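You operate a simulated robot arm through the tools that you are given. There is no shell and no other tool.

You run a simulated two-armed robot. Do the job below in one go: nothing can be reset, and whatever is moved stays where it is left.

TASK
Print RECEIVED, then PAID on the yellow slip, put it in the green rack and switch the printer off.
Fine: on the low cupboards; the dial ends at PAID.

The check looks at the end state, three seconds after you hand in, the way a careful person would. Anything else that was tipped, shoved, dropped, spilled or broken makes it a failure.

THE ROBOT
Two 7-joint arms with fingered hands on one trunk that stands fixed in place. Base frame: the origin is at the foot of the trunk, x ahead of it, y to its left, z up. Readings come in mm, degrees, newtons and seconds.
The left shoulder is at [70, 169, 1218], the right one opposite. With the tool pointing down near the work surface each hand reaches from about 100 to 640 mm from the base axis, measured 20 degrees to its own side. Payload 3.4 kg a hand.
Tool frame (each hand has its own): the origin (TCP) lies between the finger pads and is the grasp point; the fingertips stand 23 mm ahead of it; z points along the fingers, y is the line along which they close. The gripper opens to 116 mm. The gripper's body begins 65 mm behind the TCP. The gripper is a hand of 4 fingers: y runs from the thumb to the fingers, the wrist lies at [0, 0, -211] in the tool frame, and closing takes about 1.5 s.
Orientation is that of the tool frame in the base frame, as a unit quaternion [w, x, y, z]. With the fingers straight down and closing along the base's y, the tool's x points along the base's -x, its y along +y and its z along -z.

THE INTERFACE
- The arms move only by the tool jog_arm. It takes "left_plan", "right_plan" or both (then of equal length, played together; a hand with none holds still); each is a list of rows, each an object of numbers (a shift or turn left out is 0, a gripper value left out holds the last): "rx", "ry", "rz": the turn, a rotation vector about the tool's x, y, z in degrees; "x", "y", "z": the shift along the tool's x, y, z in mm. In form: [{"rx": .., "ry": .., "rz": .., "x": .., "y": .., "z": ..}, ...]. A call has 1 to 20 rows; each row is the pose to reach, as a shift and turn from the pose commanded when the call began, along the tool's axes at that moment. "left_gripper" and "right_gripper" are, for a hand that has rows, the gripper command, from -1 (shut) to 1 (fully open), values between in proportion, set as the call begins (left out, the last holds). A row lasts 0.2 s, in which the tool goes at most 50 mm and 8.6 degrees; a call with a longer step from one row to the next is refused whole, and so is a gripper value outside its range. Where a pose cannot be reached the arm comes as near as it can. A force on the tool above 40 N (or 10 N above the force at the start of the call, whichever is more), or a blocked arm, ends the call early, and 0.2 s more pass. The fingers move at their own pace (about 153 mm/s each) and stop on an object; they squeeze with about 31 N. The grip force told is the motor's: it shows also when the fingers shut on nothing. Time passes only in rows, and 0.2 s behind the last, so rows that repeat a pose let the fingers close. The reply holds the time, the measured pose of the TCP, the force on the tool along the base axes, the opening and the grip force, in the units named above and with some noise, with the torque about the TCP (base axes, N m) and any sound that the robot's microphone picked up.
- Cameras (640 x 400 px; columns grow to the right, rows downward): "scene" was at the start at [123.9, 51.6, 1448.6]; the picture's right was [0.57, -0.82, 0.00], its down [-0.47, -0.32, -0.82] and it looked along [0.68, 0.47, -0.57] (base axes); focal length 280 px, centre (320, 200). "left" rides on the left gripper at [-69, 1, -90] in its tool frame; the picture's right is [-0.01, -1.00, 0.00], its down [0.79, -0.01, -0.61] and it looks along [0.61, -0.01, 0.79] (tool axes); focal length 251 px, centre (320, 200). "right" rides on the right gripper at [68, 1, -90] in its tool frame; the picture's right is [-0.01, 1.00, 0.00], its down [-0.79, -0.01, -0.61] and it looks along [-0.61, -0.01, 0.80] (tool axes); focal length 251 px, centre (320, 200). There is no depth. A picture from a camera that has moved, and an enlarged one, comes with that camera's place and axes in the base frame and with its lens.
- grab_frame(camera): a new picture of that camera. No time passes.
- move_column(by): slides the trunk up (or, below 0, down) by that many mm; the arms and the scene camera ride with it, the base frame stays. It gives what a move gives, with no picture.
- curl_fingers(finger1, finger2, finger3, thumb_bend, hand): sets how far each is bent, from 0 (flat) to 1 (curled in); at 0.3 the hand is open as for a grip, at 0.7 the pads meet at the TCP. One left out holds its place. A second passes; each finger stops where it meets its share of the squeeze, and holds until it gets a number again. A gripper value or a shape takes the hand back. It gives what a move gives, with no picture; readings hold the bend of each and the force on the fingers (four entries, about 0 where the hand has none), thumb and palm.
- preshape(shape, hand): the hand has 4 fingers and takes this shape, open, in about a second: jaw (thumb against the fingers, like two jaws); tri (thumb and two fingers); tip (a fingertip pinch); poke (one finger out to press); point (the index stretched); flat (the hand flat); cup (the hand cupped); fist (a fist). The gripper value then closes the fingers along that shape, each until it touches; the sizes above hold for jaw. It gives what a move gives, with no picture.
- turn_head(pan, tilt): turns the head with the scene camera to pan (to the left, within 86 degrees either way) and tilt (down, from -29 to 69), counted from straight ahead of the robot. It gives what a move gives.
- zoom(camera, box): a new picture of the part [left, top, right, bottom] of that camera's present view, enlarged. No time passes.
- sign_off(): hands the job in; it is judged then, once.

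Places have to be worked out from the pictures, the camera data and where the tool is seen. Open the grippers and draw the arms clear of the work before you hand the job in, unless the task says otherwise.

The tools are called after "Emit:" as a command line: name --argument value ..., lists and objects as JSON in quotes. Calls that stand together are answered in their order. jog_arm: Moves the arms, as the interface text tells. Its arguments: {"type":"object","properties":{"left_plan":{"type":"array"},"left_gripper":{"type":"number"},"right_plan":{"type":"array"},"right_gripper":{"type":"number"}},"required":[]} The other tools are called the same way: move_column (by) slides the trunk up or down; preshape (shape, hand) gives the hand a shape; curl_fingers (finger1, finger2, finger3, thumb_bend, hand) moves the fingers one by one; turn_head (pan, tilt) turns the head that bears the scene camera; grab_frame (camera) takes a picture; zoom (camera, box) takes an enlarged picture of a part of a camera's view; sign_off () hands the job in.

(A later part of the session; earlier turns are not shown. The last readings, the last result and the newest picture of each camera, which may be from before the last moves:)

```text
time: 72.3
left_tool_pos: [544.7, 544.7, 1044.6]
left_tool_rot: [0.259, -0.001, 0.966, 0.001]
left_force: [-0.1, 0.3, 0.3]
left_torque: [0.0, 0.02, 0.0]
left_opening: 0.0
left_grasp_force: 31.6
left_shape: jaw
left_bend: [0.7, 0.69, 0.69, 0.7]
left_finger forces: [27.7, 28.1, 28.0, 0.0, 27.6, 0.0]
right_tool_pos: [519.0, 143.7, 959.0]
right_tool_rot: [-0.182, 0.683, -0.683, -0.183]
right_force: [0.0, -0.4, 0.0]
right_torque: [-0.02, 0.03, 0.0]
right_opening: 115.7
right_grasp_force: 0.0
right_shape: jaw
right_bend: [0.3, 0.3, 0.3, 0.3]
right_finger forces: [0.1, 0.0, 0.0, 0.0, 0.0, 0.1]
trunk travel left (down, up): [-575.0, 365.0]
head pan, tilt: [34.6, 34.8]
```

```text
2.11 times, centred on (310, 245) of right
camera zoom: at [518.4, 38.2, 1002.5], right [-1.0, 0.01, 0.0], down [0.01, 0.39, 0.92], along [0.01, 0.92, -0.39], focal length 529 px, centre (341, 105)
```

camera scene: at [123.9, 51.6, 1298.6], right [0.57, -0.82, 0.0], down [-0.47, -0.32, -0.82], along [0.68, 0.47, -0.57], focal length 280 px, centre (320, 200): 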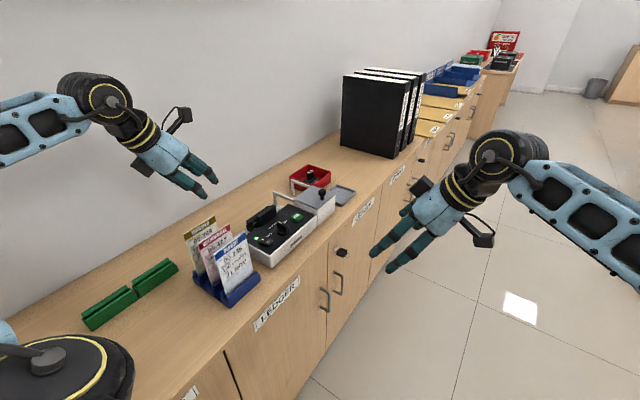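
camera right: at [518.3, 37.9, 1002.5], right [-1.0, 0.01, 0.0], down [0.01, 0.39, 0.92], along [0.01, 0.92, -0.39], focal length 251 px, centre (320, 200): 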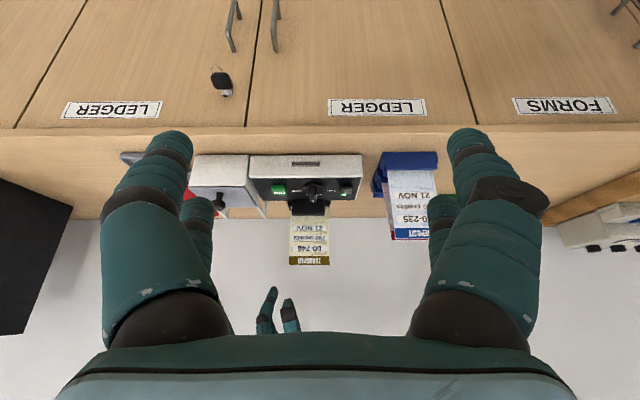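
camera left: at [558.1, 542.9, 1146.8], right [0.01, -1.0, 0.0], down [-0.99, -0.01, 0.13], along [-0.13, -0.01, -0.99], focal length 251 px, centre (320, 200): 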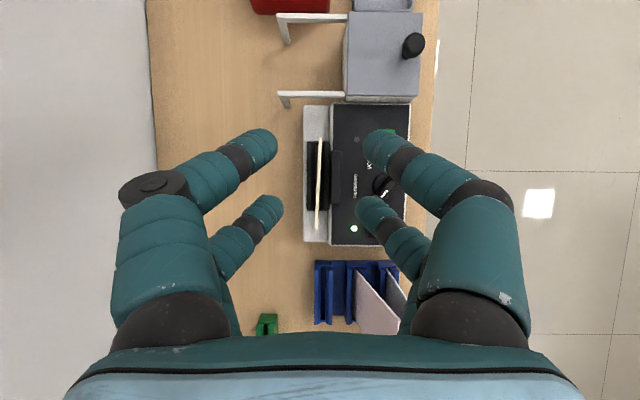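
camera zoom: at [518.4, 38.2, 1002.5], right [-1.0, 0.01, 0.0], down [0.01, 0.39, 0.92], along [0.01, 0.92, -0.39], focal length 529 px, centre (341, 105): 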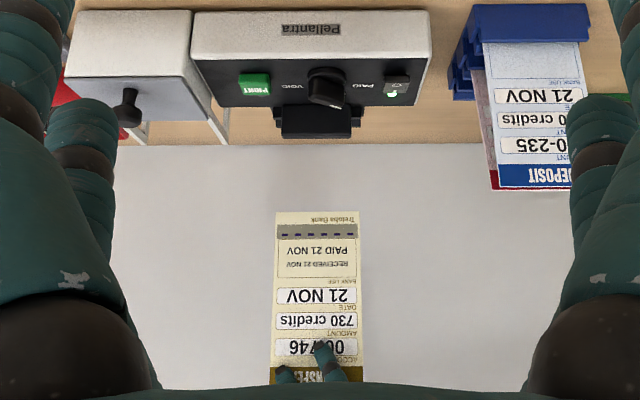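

Both stamps are clearly legible: "RECEIVED 21 NOV" and "PAID 21 NOV". Now I'll carry the slip level over to the green rack near (261, 628).

Emit:
jog_arm --left_plan '[{"x": 30.6, "y": 15, "z": -17.7}, {"x": 61.3, "y": 30, "z": -35.4}, {"x": 91.9, "y": 45, "z": -53}, {"x": 122.5, "y": 60, "z": -70.8}, {"x": 153.1, "y": 70, "z": -88.4}, {"x": 183.8, "y": 78, "z": -106.1}, {"x": 214.4, "y": 84, "z": -123.8}, {"x": 245, "y": 85, "z": -141.5}, {"x": 245, "y": 85, "z": -141.5}]'

Emit:
grab_frame --camera "left"

Emit:
turn_head --pan 65 --tilt 38

Emit:
grab_frame --camera "scene"

```text
time: 74.3
left_tool_pos: [263.9, 629.5, 1044.5]
left_tool_rot: [0.259, 0.0, 0.966, -0.001]
left_force: [0.8, -1.0, -0.3]
left_torque: [-0.04, 0.0, 0.0]
left_opening: 0.0
left_grasp_force: 31.3
left_shape: jaw
left_bend: [0.7, 0.69, 0.69, 0.7]
left_finger forces: [27.4, 28.0, 28.1, 0.0, 27.6, 0.0]
right_tool_pos: [517.9, 142.8, 958.9]
right_tool_rot: [0.183, -0.683, 0.683, 0.183]
right_force: [-0.1, 0.2, 0.4]
right_torque: [0.03, 0.01, -0.02]
right_opening: 115.8
right_grasp_force: 0.1
right_shape: jaw
right_bend: [0.3, 0.3, 0.3, 0.3]
right_finger forces: [0.1, 0.0, 0.0, 0.1, 0.1, 0.1]
trunk travel left (down, up): [-575.0, 365.0]
head pan, tilt: [34.6, 34.8]
```

```text
taken
camera left: at [279.1, 628.5, 1156.6], right [0.01, -1.0, 0.01], down [-0.99, -0.01, 0.13], along [-0.13, -0.01, -0.99], focal length 251 px, centre (320, 200)
```

left: 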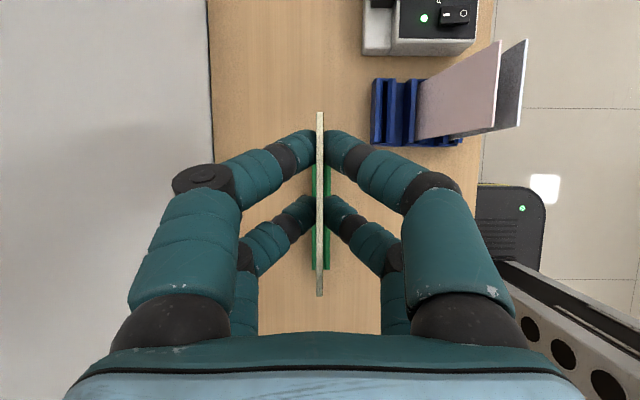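

```text
time: 75.3
left_tool_pos: [262.9, 628.8, 1045.0]
left_tool_rot: [0.26, -0.001, 0.966, -0.001]
left_force: [-0.3, -0.3, -0.2]
left_torque: [0.02, -0.04, -0.01]
left_opening: 0.0
left_grasp_force: 30.6
left_shape: jaw
left_bend: [0.7, 0.69, 0.69, 0.7]
left_finger forces: [27.4, 28.1, 28.0, 0.0, 27.5, 0.0]
right_tool_pos: [518.7, 142.8, 958.4]
right_tool_rot: [0.183, -0.683, 0.683, 0.183]
right_force: [0.5, -0.2, 0.1]
right_torque: [0.03, -0.01, -0.01]
right_opening: 115.9
right_grasp_force: 0.0
right_shape: jaw
right_bend: [0.3, 0.3, 0.3, 0.3]
right_finger forces: [0.0, 0.0, 0.1, 0.0, 0.0, 0.0]
trunk travel left (down, up): [-575.0, 365.0]
head pan, tilt: [65.0, 38.0]
```

```text
taken
camera scene: at [88.0, 79.7, 1293.7], right [0.91, -0.42, 0.0], down [-0.26, -0.56, -0.79], along [0.33, 0.71, -0.62], focal length 280 px, centre (320, 200)
```

scene: 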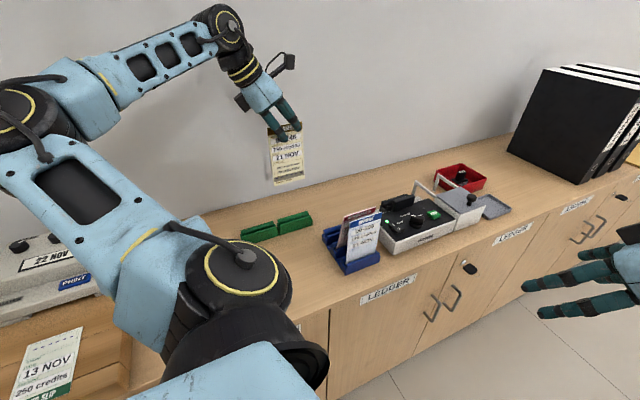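

The rack lies directly under the slip. Before inserting, I'll zoom in on the rack, and also on the two remaining slips.

Emit:
zoom --camera "left" --box '[350, 20, 550, 160]'

Emit:
zoom --camera "left" --box '[280, 150, 360, 310]'

Emit:
zoom --camera "scene" --box '[230, 180, 420, 290]'

```text
2.86 times, centred on (450, 90) of left
camera zoom: at [278.8, 628.4, 1157.0], right [0.01, -1.0, 0.0], down [-0.99, -0.01, 0.13], along [-0.13, -0.01, -0.99], focal length 718 px, centre (-51, 514)
```

zoom: 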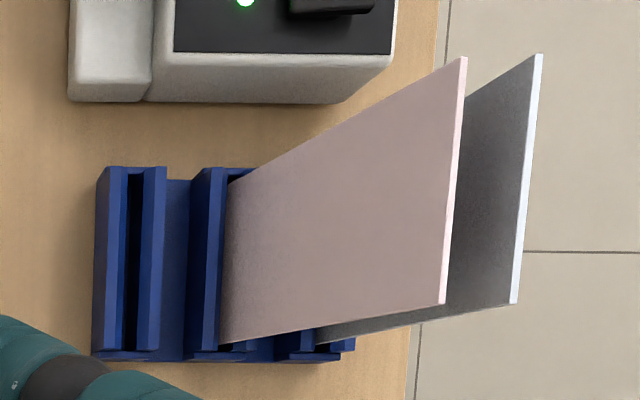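

```text
2.50 times, centred on (320, 230) of left
camera zoom: at [278.8, 628.4, 1157.0], right [0.01, -1.0, 0.0], down [-0.99, -0.01, 0.13], along [-0.13, -0.01, -0.99], focal length 629 px, centre (320, 125)
```

zoom: 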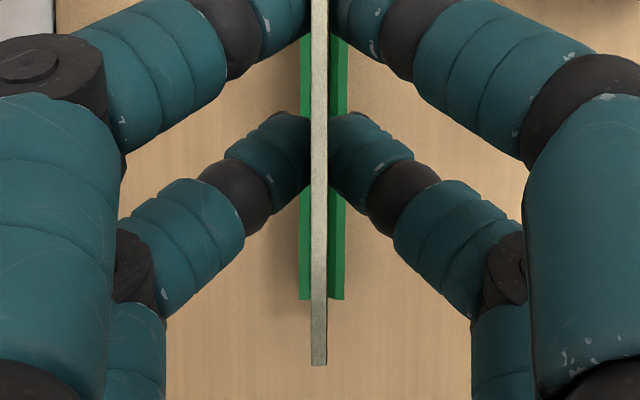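

```text
3.37 times, centred on (325, 235) of scene
camera zoom: at [88.0, 79.7, 1293.7], right [0.91, -0.42, 0.0], down [-0.26, -0.56, -0.79], along [0.33, 0.71, -0.62], focal length 942 px, centre (303, 82)
```

zoom: 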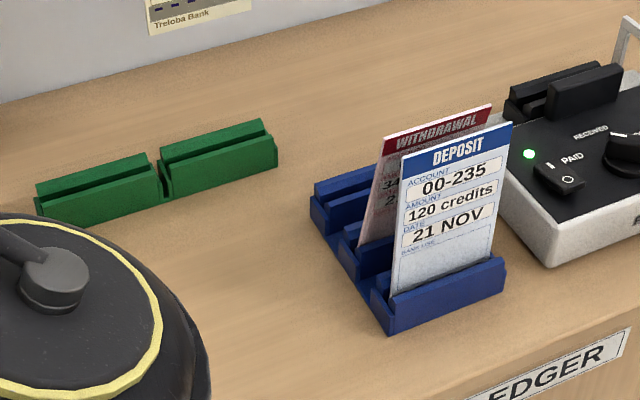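

The pink slip is only leaning in its own slot. I'll zoom closer on the rack's visible end under the slip to check the y alignment.

Emit:
zoom --camera "left" --box '[300, 225, 345, 300]'

Emit:
zoom --camera "left" --box '[300, 155, 345, 200]'

Emit:
zoom --camera "scene" --box '[255, 130, 325, 250]'

```text
5.33 times, centred on (322, 262) of left
camera zoom: at [278.8, 628.4, 1157.0], right [0.01, -1.0, 0.0], down [-0.99, -0.01, 0.13], along [-0.13, -0.01, -0.99], focal length 1341 px, centre (307, -133)
```

zoom: 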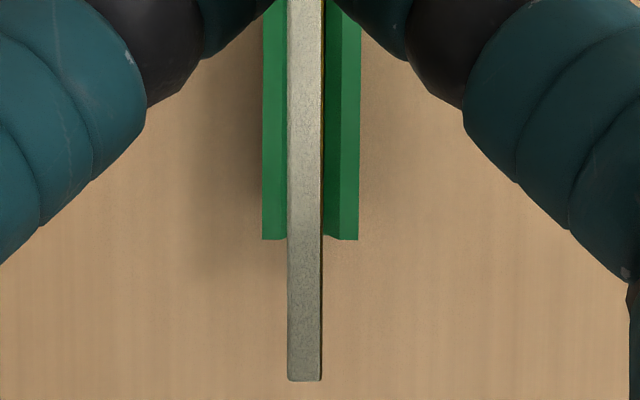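

```text
8.89 times, centred on (322, 178) of left
camera zoom: at [278.8, 628.4, 1157.0], right [0.01, -1.0, 0.0], down [-0.99, -0.01, 0.13], along [-0.13, -0.01, -0.99], focal length 2235 px, centre (298, 400)
```

zoom: 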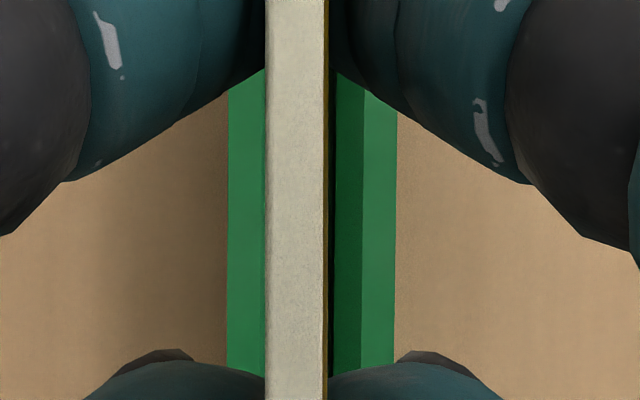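

```text
3.33 times, centred on (290, 190) of scene
camera zoom: at [88.0, 79.7, 1293.7], right [0.91, -0.42, 0.0], down [-0.26, -0.56, -0.79], along [0.33, 0.71, -0.62], focal length 932 px, centre (420, 233)
```

zoom: 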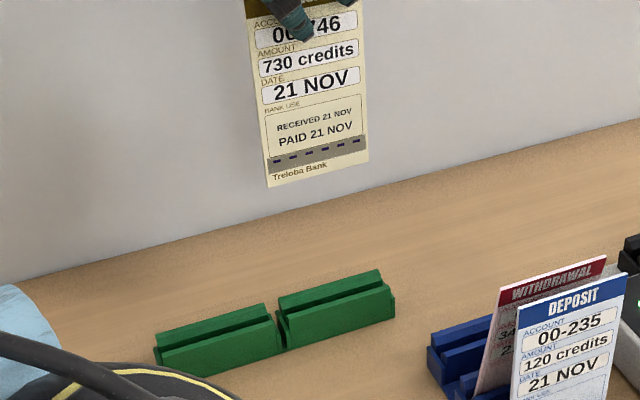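

The rack's slot centre appears about 5 mm to −y of the slip's plane. I'll check the slip's verticality in this scene view too.

Emit:
zoom --camera "scene" --box '[255, 115, 315, 195]'

Emit:
jog_arm --right_plan '[{"y": 44}, {"y": 88}, {"y": 132}, {"y": 176}, {"y": 220}, {"y": 220}]'

Emit:
grab_frame --camera "right"

```text
5.00 times, centred on (285, 155) of scene
camera zoom: at [88.0, 79.7, 1293.7], right [0.91, -0.42, 0.0], down [-0.26, -0.56, -0.79], along [0.33, 0.71, -0.62], focal length 1398 px, centre (495, 425)
```

zoom: 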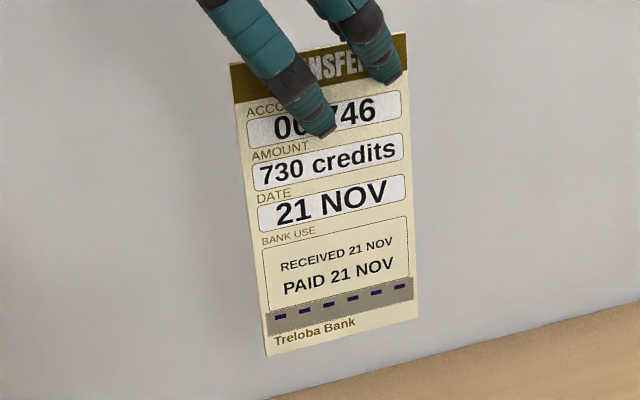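

```text
time: 76.7
left_tool_pos: [263.0, 628.5, 1045.1]
left_tool_rot: [0.259, 0.0, 0.966, 0.0]
left_force: [0.8, -0.1, -0.6]
left_torque: [0.02, 0.01, -0.01]
left_opening: 0.1
left_grasp_force: 30.6
left_shape: jaw
left_bend: [0.7, 0.69, 0.69, 0.7]
left_finger forces: [27.5, 28.1, 28.1, 0.0, 27.6, 0.0]
right_tool_pos: [297.7, 142.0, 956.1]
right_tool_rot: [-0.183, 0.683, -0.683, -0.184]
right_force: [0.0, 1.1, -0.3]
right_torque: [-0.01, 0.0, -0.04]
right_opening: 115.9
right_grasp_force: 0.1
right_shape: jaw
right_bend: [0.3, 0.3, 0.3, 0.3]
right_finger forces: [0.0, 0.1, 0.1, 0.0, 0.0, 0.0]
trunk travel left (down, up): [-575.0, 365.0]
head pan, tilt: [65.0, 38.0]
```

```text
taken
camera right: at [297.1, 37.3, 1001.3], right [-1.0, 0.01, 0.01], down [0.01, 0.38, 0.92], along [0.01, 0.92, -0.39], focal length 251 px, centre (320, 200)
```

right: 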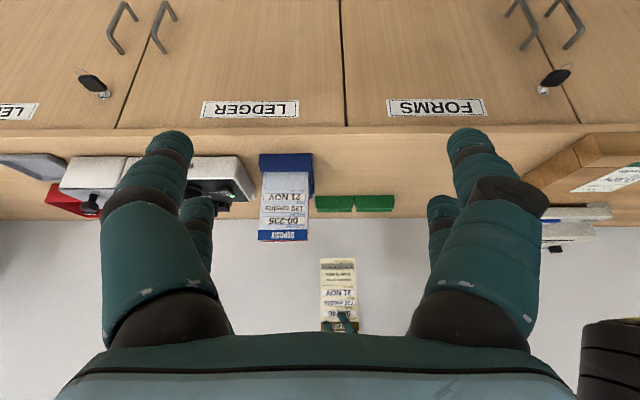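

The slip hangs vertically. The right camera now has a clear front view of both rack sections and the slip, so I'll zoom in for the x alignment.

Emit:
zoom --camera "right" --box '[300, 185, 410, 285]'

Emit:
zoom --camera "right" --box '[305, 188, 405, 218]'

```text
4.00 times, centred on (355, 235) of right
camera zoom: at [297.1, 37.3, 1001.3], right [-1.0, 0.01, 0.01], down [0.01, 0.38, 0.92], along [0.01, 0.92, -0.39], focal length 1006 px, centre (180, 60)
```

zoom: 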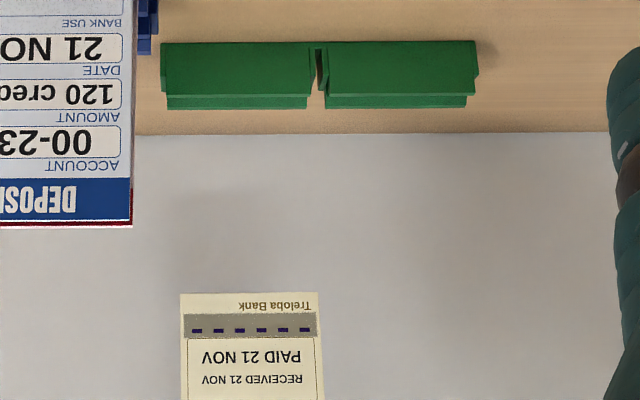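

```text
6.40 times, centred on (355, 203) of right
camera zoom: at [297.1, 37.3, 1001.3], right [-1.0, 0.01, 0.01], down [0.01, 0.38, 0.92], along [0.01, 0.92, -0.39], focal length 1609 px, centre (96, 181)
```

zoom: 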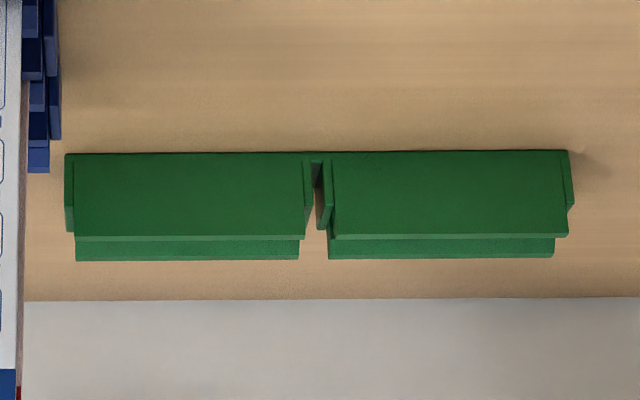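

Section 1 of the rack is centred at x≈267.5 and the slip at 264.2, so I'll shift +3.4 mm in x and −4.3 mm in y. Then I'll lower until the slip's bottom is just above the rack.

Emit:
jog_arm --left_plan '[{"x": -2.9, "y": -4.3, "z": 1.7}, {"x": 12, "y": -4.3, "z": 27.5}, {"x": 27, "y": -4.3, "z": 53.5}, {"x": 40, "y": -4.3, "z": 76}, {"x": 47.1, "y": -4.3, "z": 88.3}, {"x": 47.1, "y": -4.3, "z": 88.3}]'

Emit:
zoom --camera "right" --box '[300, 185, 400, 255]'

Emit:
zoom --camera "left" --box '[300, 155, 345, 200]'

Emit:
zoom --camera "scene" --box '[230, 140, 330, 250]'

```text
time: 78.1
left_tool_pos: [267.0, 622.4, 944.0]
left_tool_rot: [0.259, -0.001, 0.966, 0.0]
left_force: [0.0, -0.6, 0.8]
left_torque: [0.03, 0.0, 0.02]
left_opening: 0.0
left_grasp_force: 31.1
left_shape: jaw
left_bend: [0.7, 0.69, 0.69, 0.7]
left_finger forces: [27.6, 28.0, 28.0, 0.0, 27.6, 0.0]
right_tool_pos: [298.3, 142.6, 957.1]
right_tool_rot: [-0.183, 0.683, -0.682, -0.184]
right_force: [-0.3, -0.4, -0.5]
right_torque: [0.03, -0.03, -0.01]
right_opening: 115.7
right_grasp_force: 0.1
right_shape: jaw
right_bend: [0.3, 0.3, 0.3, 0.3]
right_finger forces: [0.0, 0.1, 0.0, 0.1, 0.0, 0.1]
trunk travel left (down, up): [-575.0, 365.0]
head pan, tilt: [65.0, 38.0]
```

```text
5.71 times, centred on (350, 220) of right
camera zoom: at [297.1, 37.4, 1001.5], right [-1.0, 0.01, 0.0], down [0.01, 0.39, 0.92], along [0.01, 0.92, -0.39], focal length 1437 px, centre (149, 86)
```

zoom: 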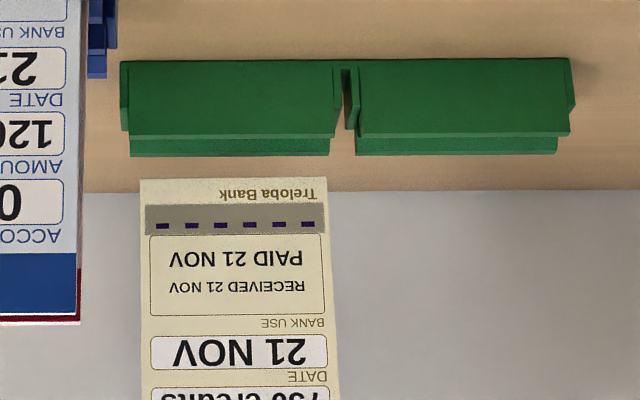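

```text
8.89 times, centred on (322, 178) of left
camera zoom: at [281.9, 622.2, 1056.3], right [0.01, -1.0, 0.0], down [-0.99, -0.01, 0.13], along [-0.13, -0.01, -0.99], focal length 2235 px, centre (298, 400)
```

zoom: 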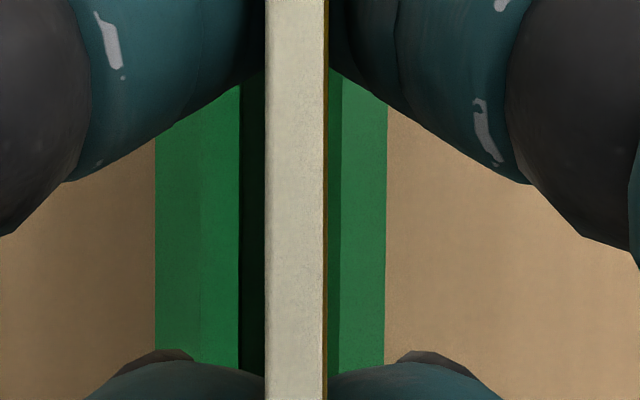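

```text
3.64 times, centred on (280, 195) of scene
camera zoom: at [87.8, 79.6, 1293.8], right [0.91, -0.42, 0.0], down [-0.26, -0.56, -0.79], along [0.33, 0.71, -0.62], focal length 1017 px, centre (466, 218)
```

zoom: 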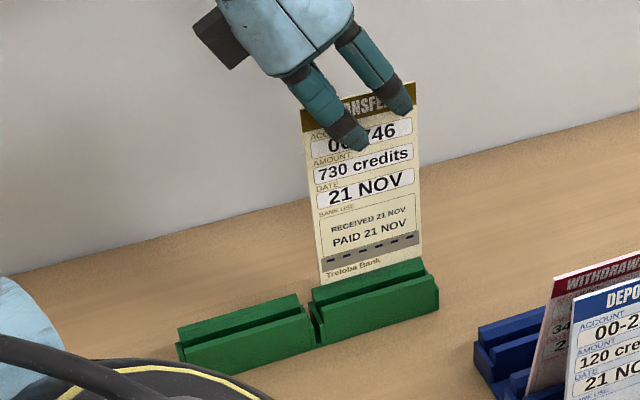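

I need finer numbers here, so I'll zoom in on the slip's bottom and the rack in the side view.

Emit:
zoom --camera "right" --box '[315, 190, 365, 230]'

Emit:
zoom --camera "scene" --box '[270, 185, 330, 245]'

```text
10.00 times, centred on (340, 210) of right
camera zoom: at [297.1, 37.4, 1001.5], right [-1.0, 0.01, 0.0], down [0.01, 0.39, 0.92], along [0.01, 0.92, -0.39], focal length 2514 px, centre (120, 100)
```

zoom: 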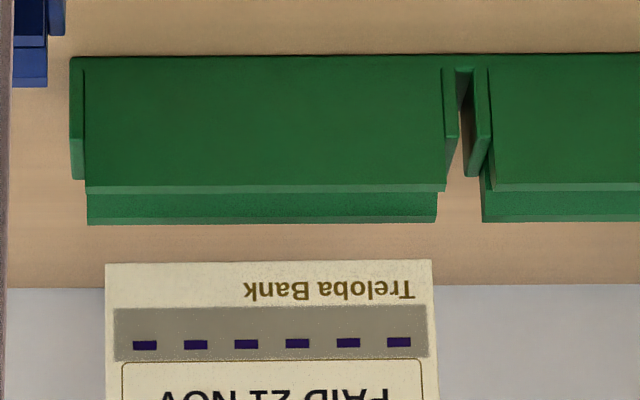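

```text
6.67 times, centred on (300, 215) of scene
camera zoom: at [87.8, 79.6, 1293.8], right [0.91, -0.42, 0.0], down [-0.26, -0.56, -0.79], along [0.33, 0.71, -0.62], focal length 1864 px, centre (453, 100)
```

zoom: 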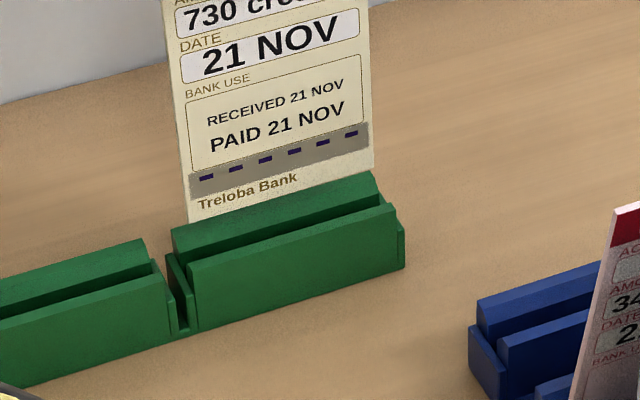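

In x the slip is within 0.7 mm of the rack centre. In y the last move went about 6 mm rather than 4.3 mm, so I'll correct by +2.4 mm and come down another 8 mm before re-checking.

Emit:
jog_arm --left_plan '[{"x": -0.5, "y": 2.4, "z": 0.3}, {"x": 1.5, "y": 2.4, "z": 3.8}, {"x": 3.5, "y": 2.4, "z": 7.2}, {"x": 3.5, "y": 2.4, "z": 7.2}, {"x": 3.5, "y": 2.4, "z": 7.2}]'

Emit:
zoom --camera "left" --box '[300, 155, 345, 200]'

Emit:
zoom --camera "right" --box '[315, 190, 365, 230]'

Emit:
zoom --camera "left" --box '[290, 240, 350, 300]'

```text
time: 79.3
left_tool_pos: [267.4, 625.5, 937.0]
left_tool_rot: [0.26, 0.0, 0.966, 0.0]
left_force: [-0.7, -0.3, -0.2]
left_torque: [-0.02, 0.0, 0.0]
left_opening: 0.0
left_grasp_force: 30.9
left_shape: jaw
left_bend: [0.7, 0.69, 0.69, 0.7]
left_finger forces: [27.5, 28.2, 28.1, 0.0, 27.7, 0.1]
right_tool_pos: [297.4, 141.8, 957.5]
right_tool_rot: [0.183, -0.683, 0.683, 0.183]
right_force: [-0.1, 0.8, 0.5]
right_torque: [0.01, -0.01, 0.02]
right_opening: 116.2
right_grasp_force: 0.0
right_shape: jaw
right_bend: [0.3, 0.3, 0.3, 0.3]
right_finger forces: [0.0, 0.0, 0.1, 0.1, 0.1, 0.0]
trunk travel left (down, up): [-575.0, 365.0]
head pan, tilt: [65.0, 38.0]
```

```text
8.89 times, centred on (322, 178) of left
camera zoom: at [282.1, 624.8, 1048.6], right [0.01, -1.0, 0.0], down [-0.99, -0.01, 0.13], along [-0.13, -0.01, -0.99], focal length 2235 px, centre (298, 400)
```

zoom: 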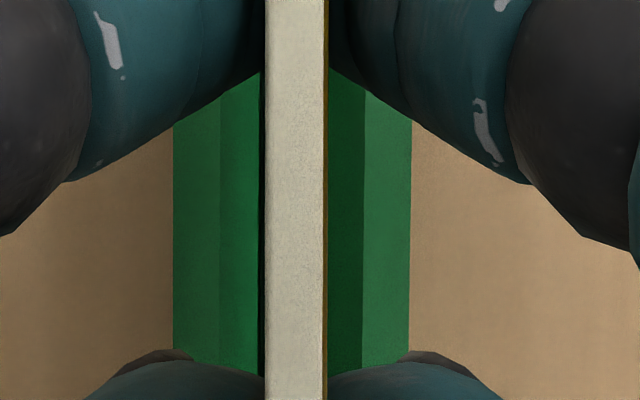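

```text
10.00 times, centred on (340, 210) of right
camera zoom: at [297.1, 37.5, 1001.5], right [-1.0, 0.01, 0.0], down [0.01, 0.39, 0.92], along [0.01, 0.92, -0.39], focal length 2514 px, centre (120, 100)
```

zoom: 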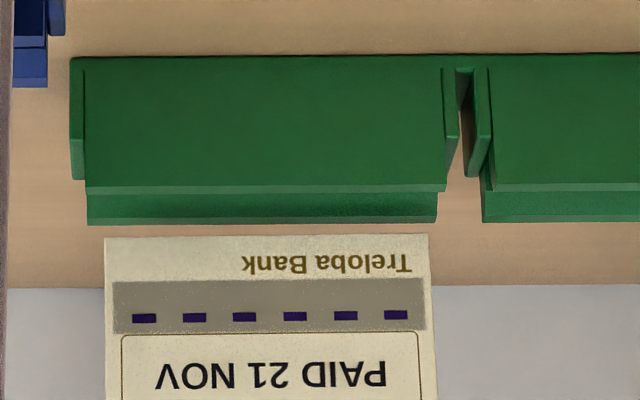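

```text
6.67 times, centred on (320, 270) of left
camera zoom: at [282.1, 624.8, 1048.6], right [0.01, -1.0, 0.0], down [-0.99, -0.01, 0.13], along [-0.13, -0.01, -0.99], focal length 1676 px, centre (320, -267)
```

zoom: 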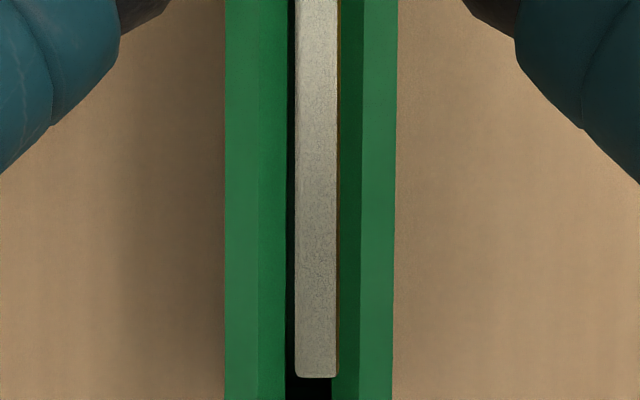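

The slip is now centred on the rack slot in both directions (within about 0.6 mm). I'll lower it in.

Emit:
jog_arm --left_plan '[{"x": 2, "z": 3.5}, {"x": 4, "z": 6.9}, {"x": 6, "z": 10.4}, {"x": 8, "z": 13.9}, {"x": 10, "z": 17.3}, {"x": 11.5, "z": 19.9}, {"x": 11.5, "z": 19.9}]'

Emit:
zoom --camera "right" --box '[300, 185, 400, 255]'

Emit:
zoom --camera "left" --box '[300, 155, 345, 200]'

Emit:
zoom --camera "scene" --box '[230, 140, 330, 250]'

```text
time: 80.9
left_tool_pos: [267.0, 624.2, 913.8]
left_tool_rot: [0.259, -0.001, 0.966, 0.001]
left_force: [-0.5, 0.0, 0.3]
left_torque: [-0.01, 0.01, 0.07]
left_opening: 0.0
left_grasp_force: 30.8
left_shape: jaw
left_bend: [0.7, 0.69, 0.69, 0.7]
left_finger forces: [27.5, 28.2, 27.9, 0.0, 27.5, 0.0]
right_tool_pos: [297.8, 142.9, 958.2]
right_tool_rot: [0.184, -0.683, 0.683, 0.183]
right_force: [0.2, -0.2, -0.4]
right_torque: [-0.01, -0.01, 0.02]
right_opening: 115.7
right_grasp_force: 0.1
right_shape: jaw
right_bend: [0.3, 0.3, 0.3, 0.3]
right_finger forces: [0.0, 0.1, 0.0, 0.0, 0.0, 0.0]
trunk travel left (down, up): [-575.0, 365.0]
head pan, tilt: [65.0, 38.0]
```

```text
5.71 times, centred on (350, 220) of right
camera zoom: at [297.1, 37.5, 1001.5], right [-1.0, 0.01, 0.0], down [0.01, 0.39, 0.92], along [0.01, 0.92, -0.39], focal length 1437 px, centre (149, 86)
```

zoom: 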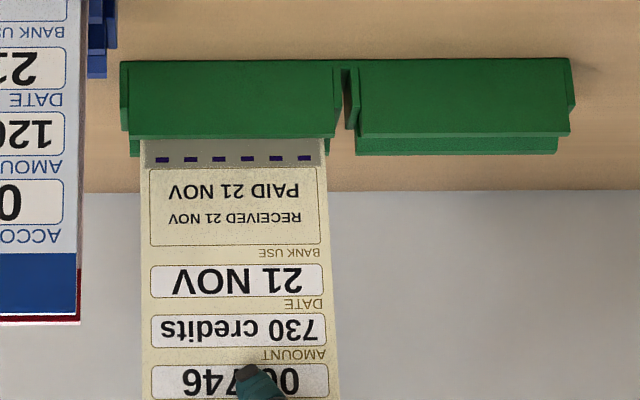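

```text
8.89 times, centred on (322, 178) of left
camera zoom: at [281.9, 624.8, 1025.8], right [0.01, -1.0, 0.01], down [-0.99, -0.01, 0.13], along [-0.13, -0.01, -0.99], focal length 2235 px, centre (298, 400)
```

zoom: 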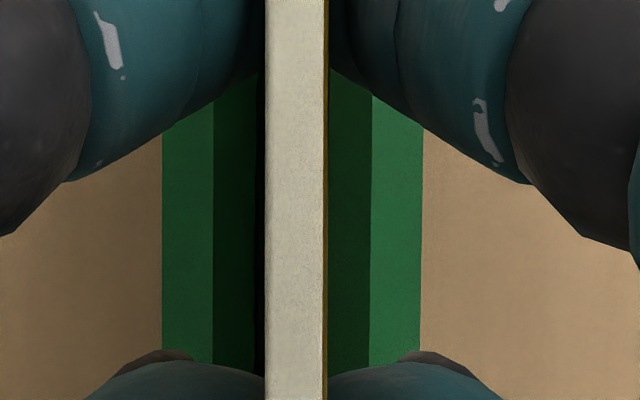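

```text
3.64 times, centred on (280, 195) of scene
camera zoom: at [87.8, 79.7, 1293.7], right [0.91, -0.42, 0.0], down [-0.26, -0.56, -0.79], along [0.33, 0.71, -0.62], focal length 1017 px, centre (466, 218)
```

zoom: 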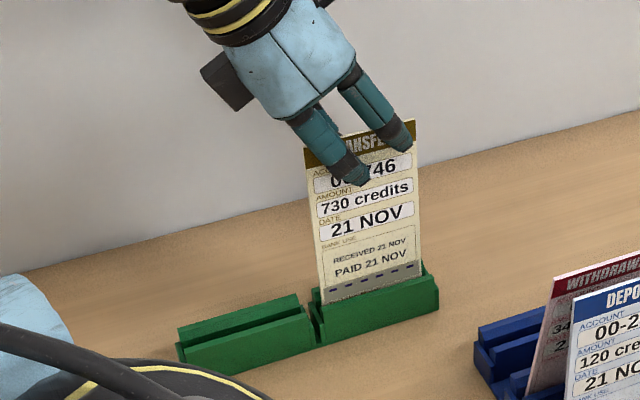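

The slip is inside the rack slot, with the front wall now covering its bottom and no force. Continuing down until it seats.

Emit:
jog_arm --left_plan '[{"x": 1, "z": 1.7}, {"x": 2, "z": 3.5}, {"x": 3, "z": 5.2}, {"x": 4, "z": 6.9}, {"x": 4, "z": 6.9}]'

```text
time: 82.1
left_tool_pos: [267.0, 625.3, 905.4]
left_tool_rot: [0.26, -0.001, 0.966, 0.0]
left_force: [0.2, 0.1, -0.5]
left_torque: [-0.03, -0.02, -0.02]
left_opening: 0.0
left_grasp_force: 31.0
left_shape: jaw
left_bend: [0.7, 0.69, 0.69, 0.7]
left_finger forces: [27.5, 28.3, 28.0, 0.0, 27.6, 0.0]
right_tool_pos: [297.6, 142.4, 956.9]
right_tool_rot: [0.183, -0.682, 0.684, 0.183]
right_force: [-0.2, -0.2, 0.6]
right_torque: [-0.02, 0.0, -0.02]
right_opening: 115.6
right_grasp_force: 0.2
right_shape: jaw
right_bend: [0.3, 0.3, 0.3, 0.3]
right_finger forces: [0.0, 0.0, 0.1, 0.0, 0.0, 0.1]
trunk travel left (down, up): [-575.0, 365.0]
head pan, tilt: [65.0, 38.0]
```

No contact yet (bottom at about z 756), so I'll continue in 1.5–2 mm steps.

Emit:
jog_arm --left_plan '[{"x": 1, "z": 1.7}, {"x": 2, "z": 3.5}, {"x": 3, "z": 5.2}, {"x": 3, "z": 5.2}]'

```text
time: 83.1
left_tool_pos: [267.4, 624.5, 899.8]
left_tool_rot: [0.26, -0.001, 0.966, 0.0]
left_force: [-0.5, 0.4, 0.2]
left_torque: [-0.02, 0.0, -0.01]
left_opening: 0.0
left_grasp_force: 31.5
left_shape: jaw
left_bend: [0.7, 0.69, 0.69, 0.7]
left_finger forces: [27.5, 28.1, 28.0, 0.0, 27.6, 0.1]
right_tool_pos: [298.4, 143.0, 957.6]
right_tool_rot: [-0.183, 0.683, -0.683, -0.183]
right_force: [0.4, 0.1, -0.4]
right_torque: [0.03, 0.0, 0.0]
right_opening: 115.9
right_grasp_force: 0.0
right_shape: jaw
right_bend: [0.3, 0.3, 0.3, 0.3]
right_finger forces: [0.0, 0.1, 0.0, 0.0, 0.1, 0.0]
trunk travel left (down, up): [-575.0, 365.0]
head pan, tilt: [65.0, 38.0]
```

Emit:
jog_arm --left_plan '[{"x": 0.75, "z": 1.3}, {"x": 1.5, "z": 2.6}, {"x": 2.25, "z": 3.9}, {"x": 2.25, "z": 3.9}]'

Emit:
zoom --camera "right" --box '[300, 185, 400, 255]'

```text
time: 84.1
left_tool_pos: [266.8, 624.0, 898.4]
left_tool_rot: [0.261, 0.0, 0.965, 0.001]
left_force: [2.4, -0.1, 18.6]
left_torque: [0.01, -0.08, -0.05]
left_opening: 0.3
left_grasp_force: 30.8
left_shape: jaw
left_bend: [0.7, 0.7, 0.7, 0.7]
left_finger forces: [29.1, 31.8, 30.9, 0.1, 29.5, 0.1]
right_tool_pos: [296.7, 140.6, 958.9]
right_tool_rot: [0.184, -0.682, 0.683, 0.184]
right_force: [-0.8, 0.1, -0.1]
right_torque: [-0.01, -0.04, 0.0]
right_opening: 115.6
right_grasp_force: 0.0
right_shape: jaw
right_bend: [0.3, 0.3, 0.3, 0.3]
right_finger forces: [0.1, 0.0, 0.0, 0.1, 0.0, 0.0]
trunk travel left (down, up): [-575.0, 365.0]
head pan, tilt: [65.0, 38.0]
```

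```text
5.71 times, centred on (350, 220) of right
camera zoom: at [296.4, 34.9, 1002.0], right [-1.0, 0.01, 0.0], down [0.01, 0.38, 0.92], along [0.01, 0.92, -0.38], focal length 1437 px, centre (149, 86)
```

zoom: 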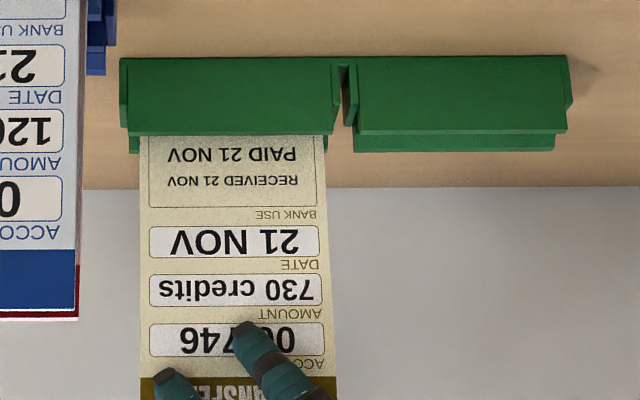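

Contact at 18.6 N, so the slip is seated at the bottom of the rack. I'll ease up 2 mm to relieve the load, then open the fingers.

Emit:
jog_arm --left_plan '[{"x": -1, "z": -1.7}, {"x": -1, "z": -1.7}]'

Emit:
jog_arm --left_plan '[{}, {}, {}, {}, {}]' --left_gripper -0.35

Emit:
zoom --camera "left" --box '[220, 90, 420, 310]'

Emit:
zoom --camera "scene" --box '[230, 140, 330, 250]'

```text
time: 84.7
left_tool_pos: [267.0, 624.4, 898.2]
left_tool_rot: [0.26, -0.001, 0.966, 0.001]
left_force: [3.3, 0.9, 13.2]
left_torque: [0.07, -0.06, 0.02]
left_opening: 0.0
left_grasp_force: 30.7
left_shape: jaw
left_bend: [0.7, 0.7, 0.7, 0.7]
left_finger forces: [28.9, 30.9, 30.5, 0.0, 29.1, 0.0]
right_tool_pos: [297.5, 141.3, 958.3]
right_tool_rot: [0.184, -0.683, 0.683, 0.184]
right_force: [0.1, -0.3, -0.1]
right_torque: [0.03, 0.0, 0.01]
right_opening: 115.7
right_grasp_force: 0.0
right_shape: jaw
right_bend: [0.3, 0.3, 0.3, 0.3]
right_finger forces: [0.0, 0.0, 0.1, 0.0, 0.1, 0.1]
trunk travel left (down, up): [-575.0, 365.0]
head pan, tilt: [65.0, 38.0]
```

```text
time: 85.9
left_tool_pos: [267.6, 626.3, 897.6]
left_tool_rot: [0.26, -0.001, 0.966, 0.0]
left_force: [0.4, -0.2, 0.3]
left_torque: [0.0, -0.01, -0.02]
left_opening: 37.4
left_grasp_force: 0.2
left_shape: jaw
left_bend: [0.73, 0.73, 0.73, 0.78]
left_finger forces: [0.1, 0.0, 0.1, 0.0, 0.1, 0.1]
right_tool_pos: [297.7, 143.0, 957.9]
right_tool_rot: [-0.183, 0.683, -0.683, -0.183]
right_force: [-0.1, 0.7, -0.4]
right_torque: [0.02, 0.03, 0.01]
right_opening: 115.9
right_grasp_force: 0.1
right_shape: jaw
right_bend: [0.3, 0.3, 0.3, 0.3]
right_finger forces: [0.0, 0.0, 0.1, 0.0, 0.0, 0.1]
trunk travel left (down, up): [-575.0, 365.0]
head pan, tilt: [65.0, 38.0]
```

```text
1.82 times, centred on (320, 200) of left
camera zoom: at [282.1, 625.6, 1009.0], right [0.01, -1.0, 0.0], down [-0.99, -0.01, 0.13], along [-0.13, -0.01, -0.99], focal length 457 px, centre (320, 200)
```

zoom: 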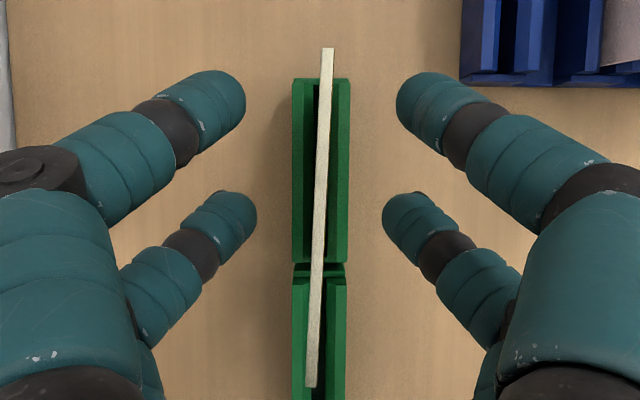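

```text
3.64 times, centred on (280, 195) of scene
camera zoom: at [87.8, 79.5, 1293.8], right [0.91, -0.42, 0.0], down [-0.26, -0.56, -0.79], along [0.33, 0.71, -0.62], focal length 1017 px, centre (466, 218)
```

zoom: 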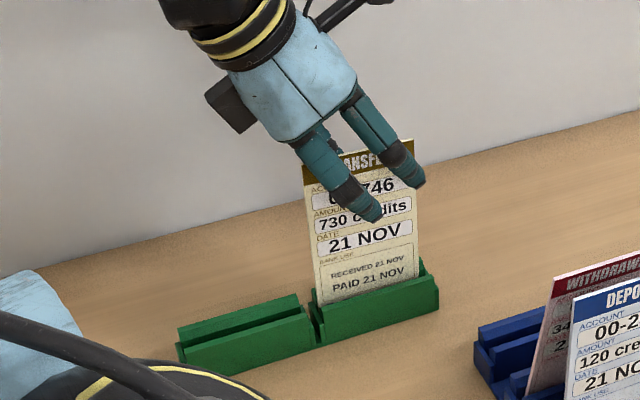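

The slip stands in the green rack, centred between the open fingers. I'll withdraw straight up.

Emit:
jog_arm --left_plan '[{"x": -5, "z": -8.7}, {"x": -12.5, "z": -21.7}, {"x": -25, "z": -43.3}, {"x": -42, "z": -72.7}, {"x": -60, "z": -103.9}, {"x": -70, "z": -121.2}, {"x": -70, "z": -121.2}]'

Emit:
zoom --camera "scene" --box '[230, 120, 400, 270]'

Emit:
grab_frame --camera "left"

Emit:
zoom --camera "right" --box '[230, 130, 420, 280]'

```text
time: 87.5
left_tool_pos: [267.1, 625.4, 1036.9]
left_tool_rot: [0.26, -0.001, 0.966, 0.0]
left_force: [0.8, -0.6, 0.5]
left_torque: [0.0, 0.04, -0.03]
left_opening: 37.2
left_grasp_force: 0.1
left_shape: jaw
left_bend: [0.73, 0.73, 0.73, 0.78]
left_finger forces: [0.1, 0.0, 0.0, 0.1, 0.0, 0.0]
right_tool_pos: [297.7, 143.3, 956.6]
right_tool_rot: [-0.183, 0.683, -0.683, -0.183]
right_force: [0.2, 0.3, 0.2]
right_torque: [0.02, -0.01, 0.01]
right_opening: 115.9
right_grasp_force: 0.0
right_shape: jaw
right_bend: [0.3, 0.3, 0.3, 0.3]
right_finger forces: [0.0, 0.0, 0.1, 0.0, 0.1, 0.1]
trunk travel left (down, up): [-575.0, 365.0]
head pan, tilt: [65.0, 38.0]
```

```text
2.67 times, centred on (315, 195) of scene
camera zoom: at [87.8, 79.8, 1293.7], right [0.91, -0.42, 0.0], down [-0.26, -0.56, -0.79], along [0.33, 0.71, -0.62], focal length 746 px, centre (333, 213)
```

zoom: 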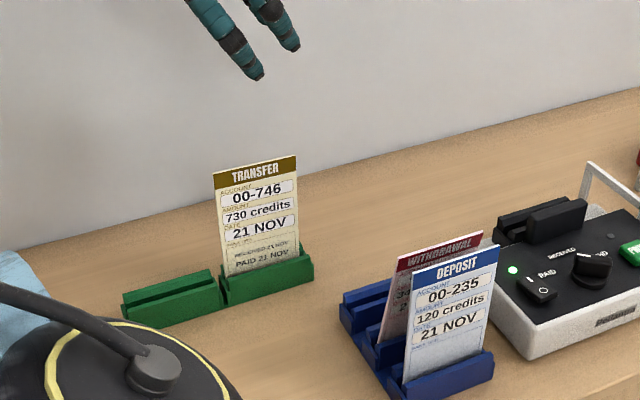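

```text
taken
camera left: at [281.9, 625.1, 1149.3], right [0.01, -1.0, 0.0], down [-0.99, -0.01, 0.13], along [-0.13, -0.01, -0.99], focal length 251 px, centre (320, 200)
```

left: 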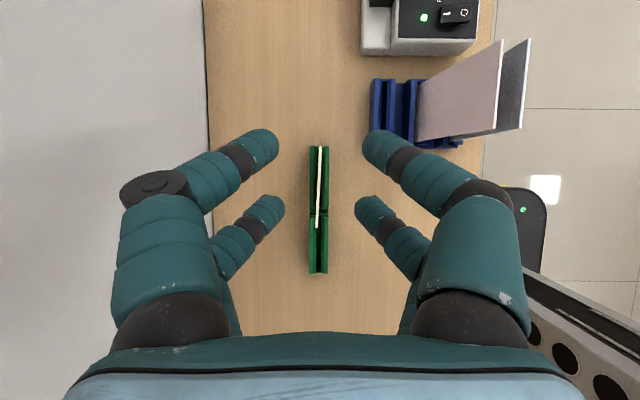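

```text
2.67 times, centred on (325, 205) of right
camera zoom: at [297.2, 37.6, 1001.5], right [-1.0, 0.01, 0.0], down [0.01, 0.39, 0.92], along [0.01, 0.92, -0.39], focal length 670 px, centre (307, 187)
```

zoom: 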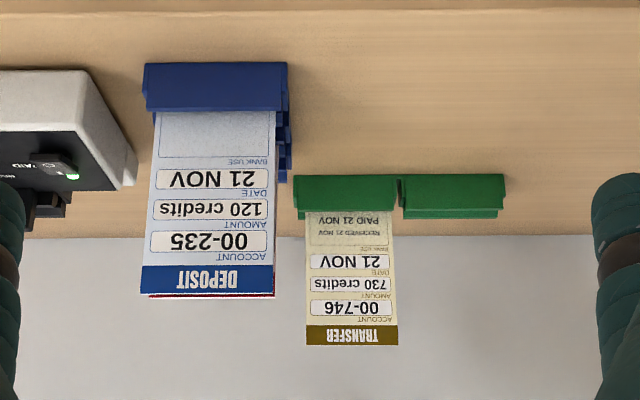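

The yellow slip is upright in the green rack. Next I'll switch the printer off: move the left hand high over to the rocker's O end, then change to poke there.

Emit:
jog_arm --left_plan '[{"x": -29.5, "y": -31.5, "z": 17, "rx": -2.4, "ry": 5, "rz": 0.7}, {"x": -58.9, "y": -63, "z": 34, "rx": -4.9, "ry": 10, "rz": 1.3}, {"x": -88.4, "y": -94.5, "z": 51, "rx": -7.3, "ry": 14.9, "rz": 2}, {"x": -117.8, "y": -126, "z": 68, "rx": -9.8, "ry": 19.9, "rz": 2.6}, {"x": -147.3, "y": -157.5, "z": 85, "rx": -12.2, "ry": 24.9, "rz": 3.3}, {"x": -176.7, "y": -189, "z": 102, "rx": -14.67, "ry": 29.85, "rz": 3.93}, {"x": -176.7, "y": -189, "z": 102, "rx": -14.67, "ry": 29.85, "rz": 3.93}]'

Emit:
preshape --shape "poke" --hand "left"

Emit:
grab_frame --camera "left"

Emit:
turn_head --pan 42 --tilt 36

Emit:
grab_frame --camera "scene"

```text
time: 89.1
left_tool_pos: [471.6, 438.0, 1038.2]
left_tool_rot: [0.001, -0.001, 0.992, 0.13]
left_force: [0.6, 0.6, -0.6]
left_torque: [-0.02, -0.05, -0.02]
left_opening: 37.4
left_grasp_force: 0.0
left_shape: jaw
left_bend: [0.73, 0.73, 0.73, 0.77]
left_finger forces: [0.1, 0.0, 0.0, 0.0, 0.0, 0.1]
right_tool_pos: [297.2, 143.4, 958.5]
right_tool_rot: [-0.183, 0.683, -0.683, -0.182]
right_force: [-0.4, 0.2, 0.6]
right_torque: [-0.01, 0.01, 0.0]
right_opening: 116.0
right_grasp_force: 0.0
right_shape: jaw
right_bend: [0.3, 0.3, 0.3, 0.3]
right_finger forces: [0.0, 0.1, 0.0, 0.0, 0.1, 0.0]
trunk travel left (down, up): [-575.0, 365.0]
head pan, tilt: [65.0, 38.0]
```

```text
time: 90.0
left_tool_pos: [471.8, 436.1, 1037.6]
left_tool_rot: [0.0, 0.0, 0.991, 0.13]
left_force: [0.9, 0.6, -0.2]
left_torque: [0.0, 0.01, 0.0]
left_opening: 0.0
left_grasp_force: 0.1
left_shape: poke
left_bend: [1.0, 1.0, 1.0, 0.28]
left_finger forces: [0.0, 0.0, 0.0, 0.1, 0.0, 0.0]
right_tool_pos: [297.6, 142.7, 957.3]
right_tool_rot: [-0.183, 0.683, -0.683, -0.184]
right_force: [0.0, 0.5, 0.0]
right_torque: [0.0, 0.01, 0.0]
right_opening: 116.0
right_grasp_force: 0.0
right_shape: jaw
right_bend: [0.3, 0.3, 0.3, 0.3]
right_finger forces: [0.0, 0.0, 0.0, 0.0, 0.0, 0.1]
trunk travel left (down, up): [-575.0, 365.0]
head pan, tilt: [65.0, 38.0]
```

```text
taken
camera left: at [541.9, 413.0, 1124.1], right [0.01, -0.97, -0.26], down [-0.8, -0.17, 0.58], along [-0.61, 0.2, -0.77], focal length 251 px, centre (320, 200)
```

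left: 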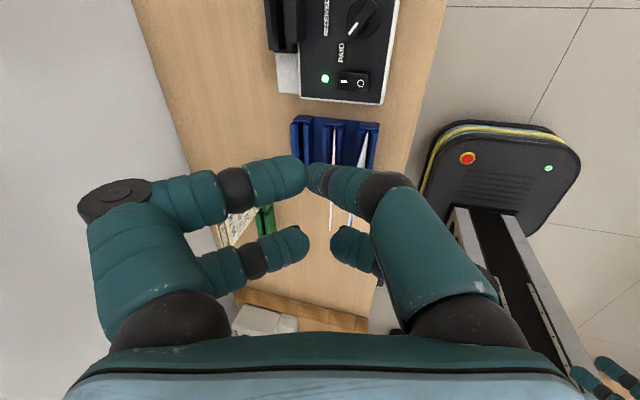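

```text
time: 90.9
left_tool_pos: [471.5, 436.3, 1036.8]
left_tool_rot: [0.0, -0.001, 0.991, 0.131]
left_force: [0.2, 0.4, 0.5]
left_torque: [-0.01, -0.03, -0.01]
left_opening: 0.0
left_grasp_force: 0.0
left_shape: poke
left_bend: [1.0, 1.0, 1.0, 0.28]
left_finger forces: [0.0, 0.1, 0.0, 0.1, 0.0, 0.1]
right_tool_pos: [298.0, 142.7, 957.2]
right_tool_rot: [0.183, -0.683, 0.683, 0.183]
right_force: [-0.4, 0.6, 1.2]
right_torque: [0.01, 0.01, 0.02]
right_opening: 116.0
right_grasp_force: 0.0
right_shape: jaw
right_bend: [0.3, 0.3, 0.3, 0.3]
right_finger forces: [0.0, 0.0, 0.1, 0.0, 0.0, 0.1]
trunk travel left (down, up): [-575.0, 365.0]
head pan, tilt: [42.0, 36.0]
```

```text
taken
camera scene: at [116.4, 60.0, 1296.8], right [0.67, -0.74, 0.0], down [-0.44, -0.39, -0.81], along [0.6, 0.54, -0.59], focal length 280 px, centre (320, 200)
```

scene: 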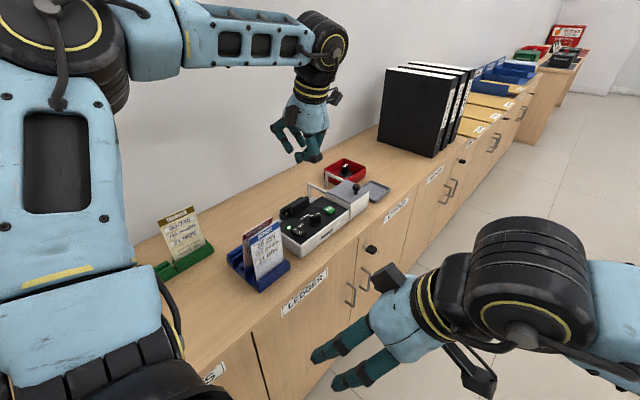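

The O mark is at about (471, 447). I'll come down to 35 mm above the rocker's O end and check.

Emit:
jog_arm --left_plan '[{"y": -9, "z": 33.6}, {"y": -18, "z": 67.2}, {"y": -27.1, "z": 100.9}, {"y": -36.1, "z": 134.5}, {"y": -44.6, "z": 168.2}, {"y": -44.6, "z": 168.2}]'

Emit:
zoom --camera "left" --box '[200, 40, 440, 240]'

Emit:
zoom --camera "scene" --box '[220, 140, 400, 300]'

```text
time: 92.3
left_tool_pos: [472.3, 438.2, 862.8]
left_tool_rot: [0.001, -0.001, 0.991, 0.131]
left_force: [0.2, -0.6, 0.1]
left_torque: [-0.01, -0.03, -0.06]
left_opening: 0.0
left_grasp_force: 0.1
left_shape: poke
left_bend: [1.0, 1.0, 1.0, 0.28]
left_finger forces: [0.1, 0.1, 0.0, 0.0, 0.0, 0.1]
right_tool_pos: [297.9, 141.9, 958.0]
right_tool_rot: [-0.183, 0.683, -0.683, -0.183]
right_force: [-0.2, -1.3, 0.6]
right_torque: [0.02, -0.02, 0.02]
right_opening: 115.8
right_grasp_force: 0.1
right_shape: jaw
right_bend: [0.3, 0.3, 0.3, 0.3]
right_finger forces: [0.1, 0.0, 0.1, 0.1, 0.0, 0.0]
trunk travel left (down, up): [-575.0, 365.0]
head pan, tilt: [42.0, 36.0]
```

```text
2.00 times, centred on (320, 140) of left
camera zoom: at [541.9, 415.1, 949.2], right [0.01, -0.97, -0.26], down [-0.8, -0.17, 0.58], along [-0.61, 0.2, -0.77], focal length 503 px, centre (320, 320)
```

zoom: 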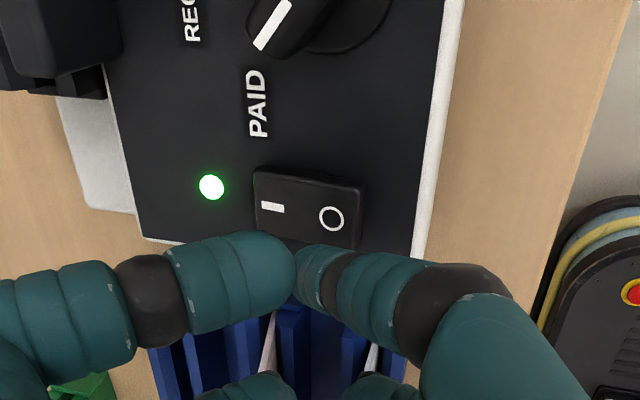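

```text
2.50 times, centred on (310, 220) of scene
camera zoom: at [116.0, 59.7, 1296.8], right [0.67, -0.74, 0.0], down [-0.44, -0.39, -0.81], along [0.6, 0.54, -0.59], focal length 699 px, centre (345, 150)
```

zoom: 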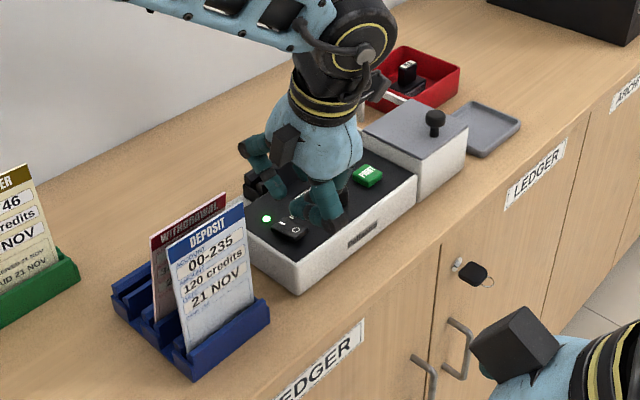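

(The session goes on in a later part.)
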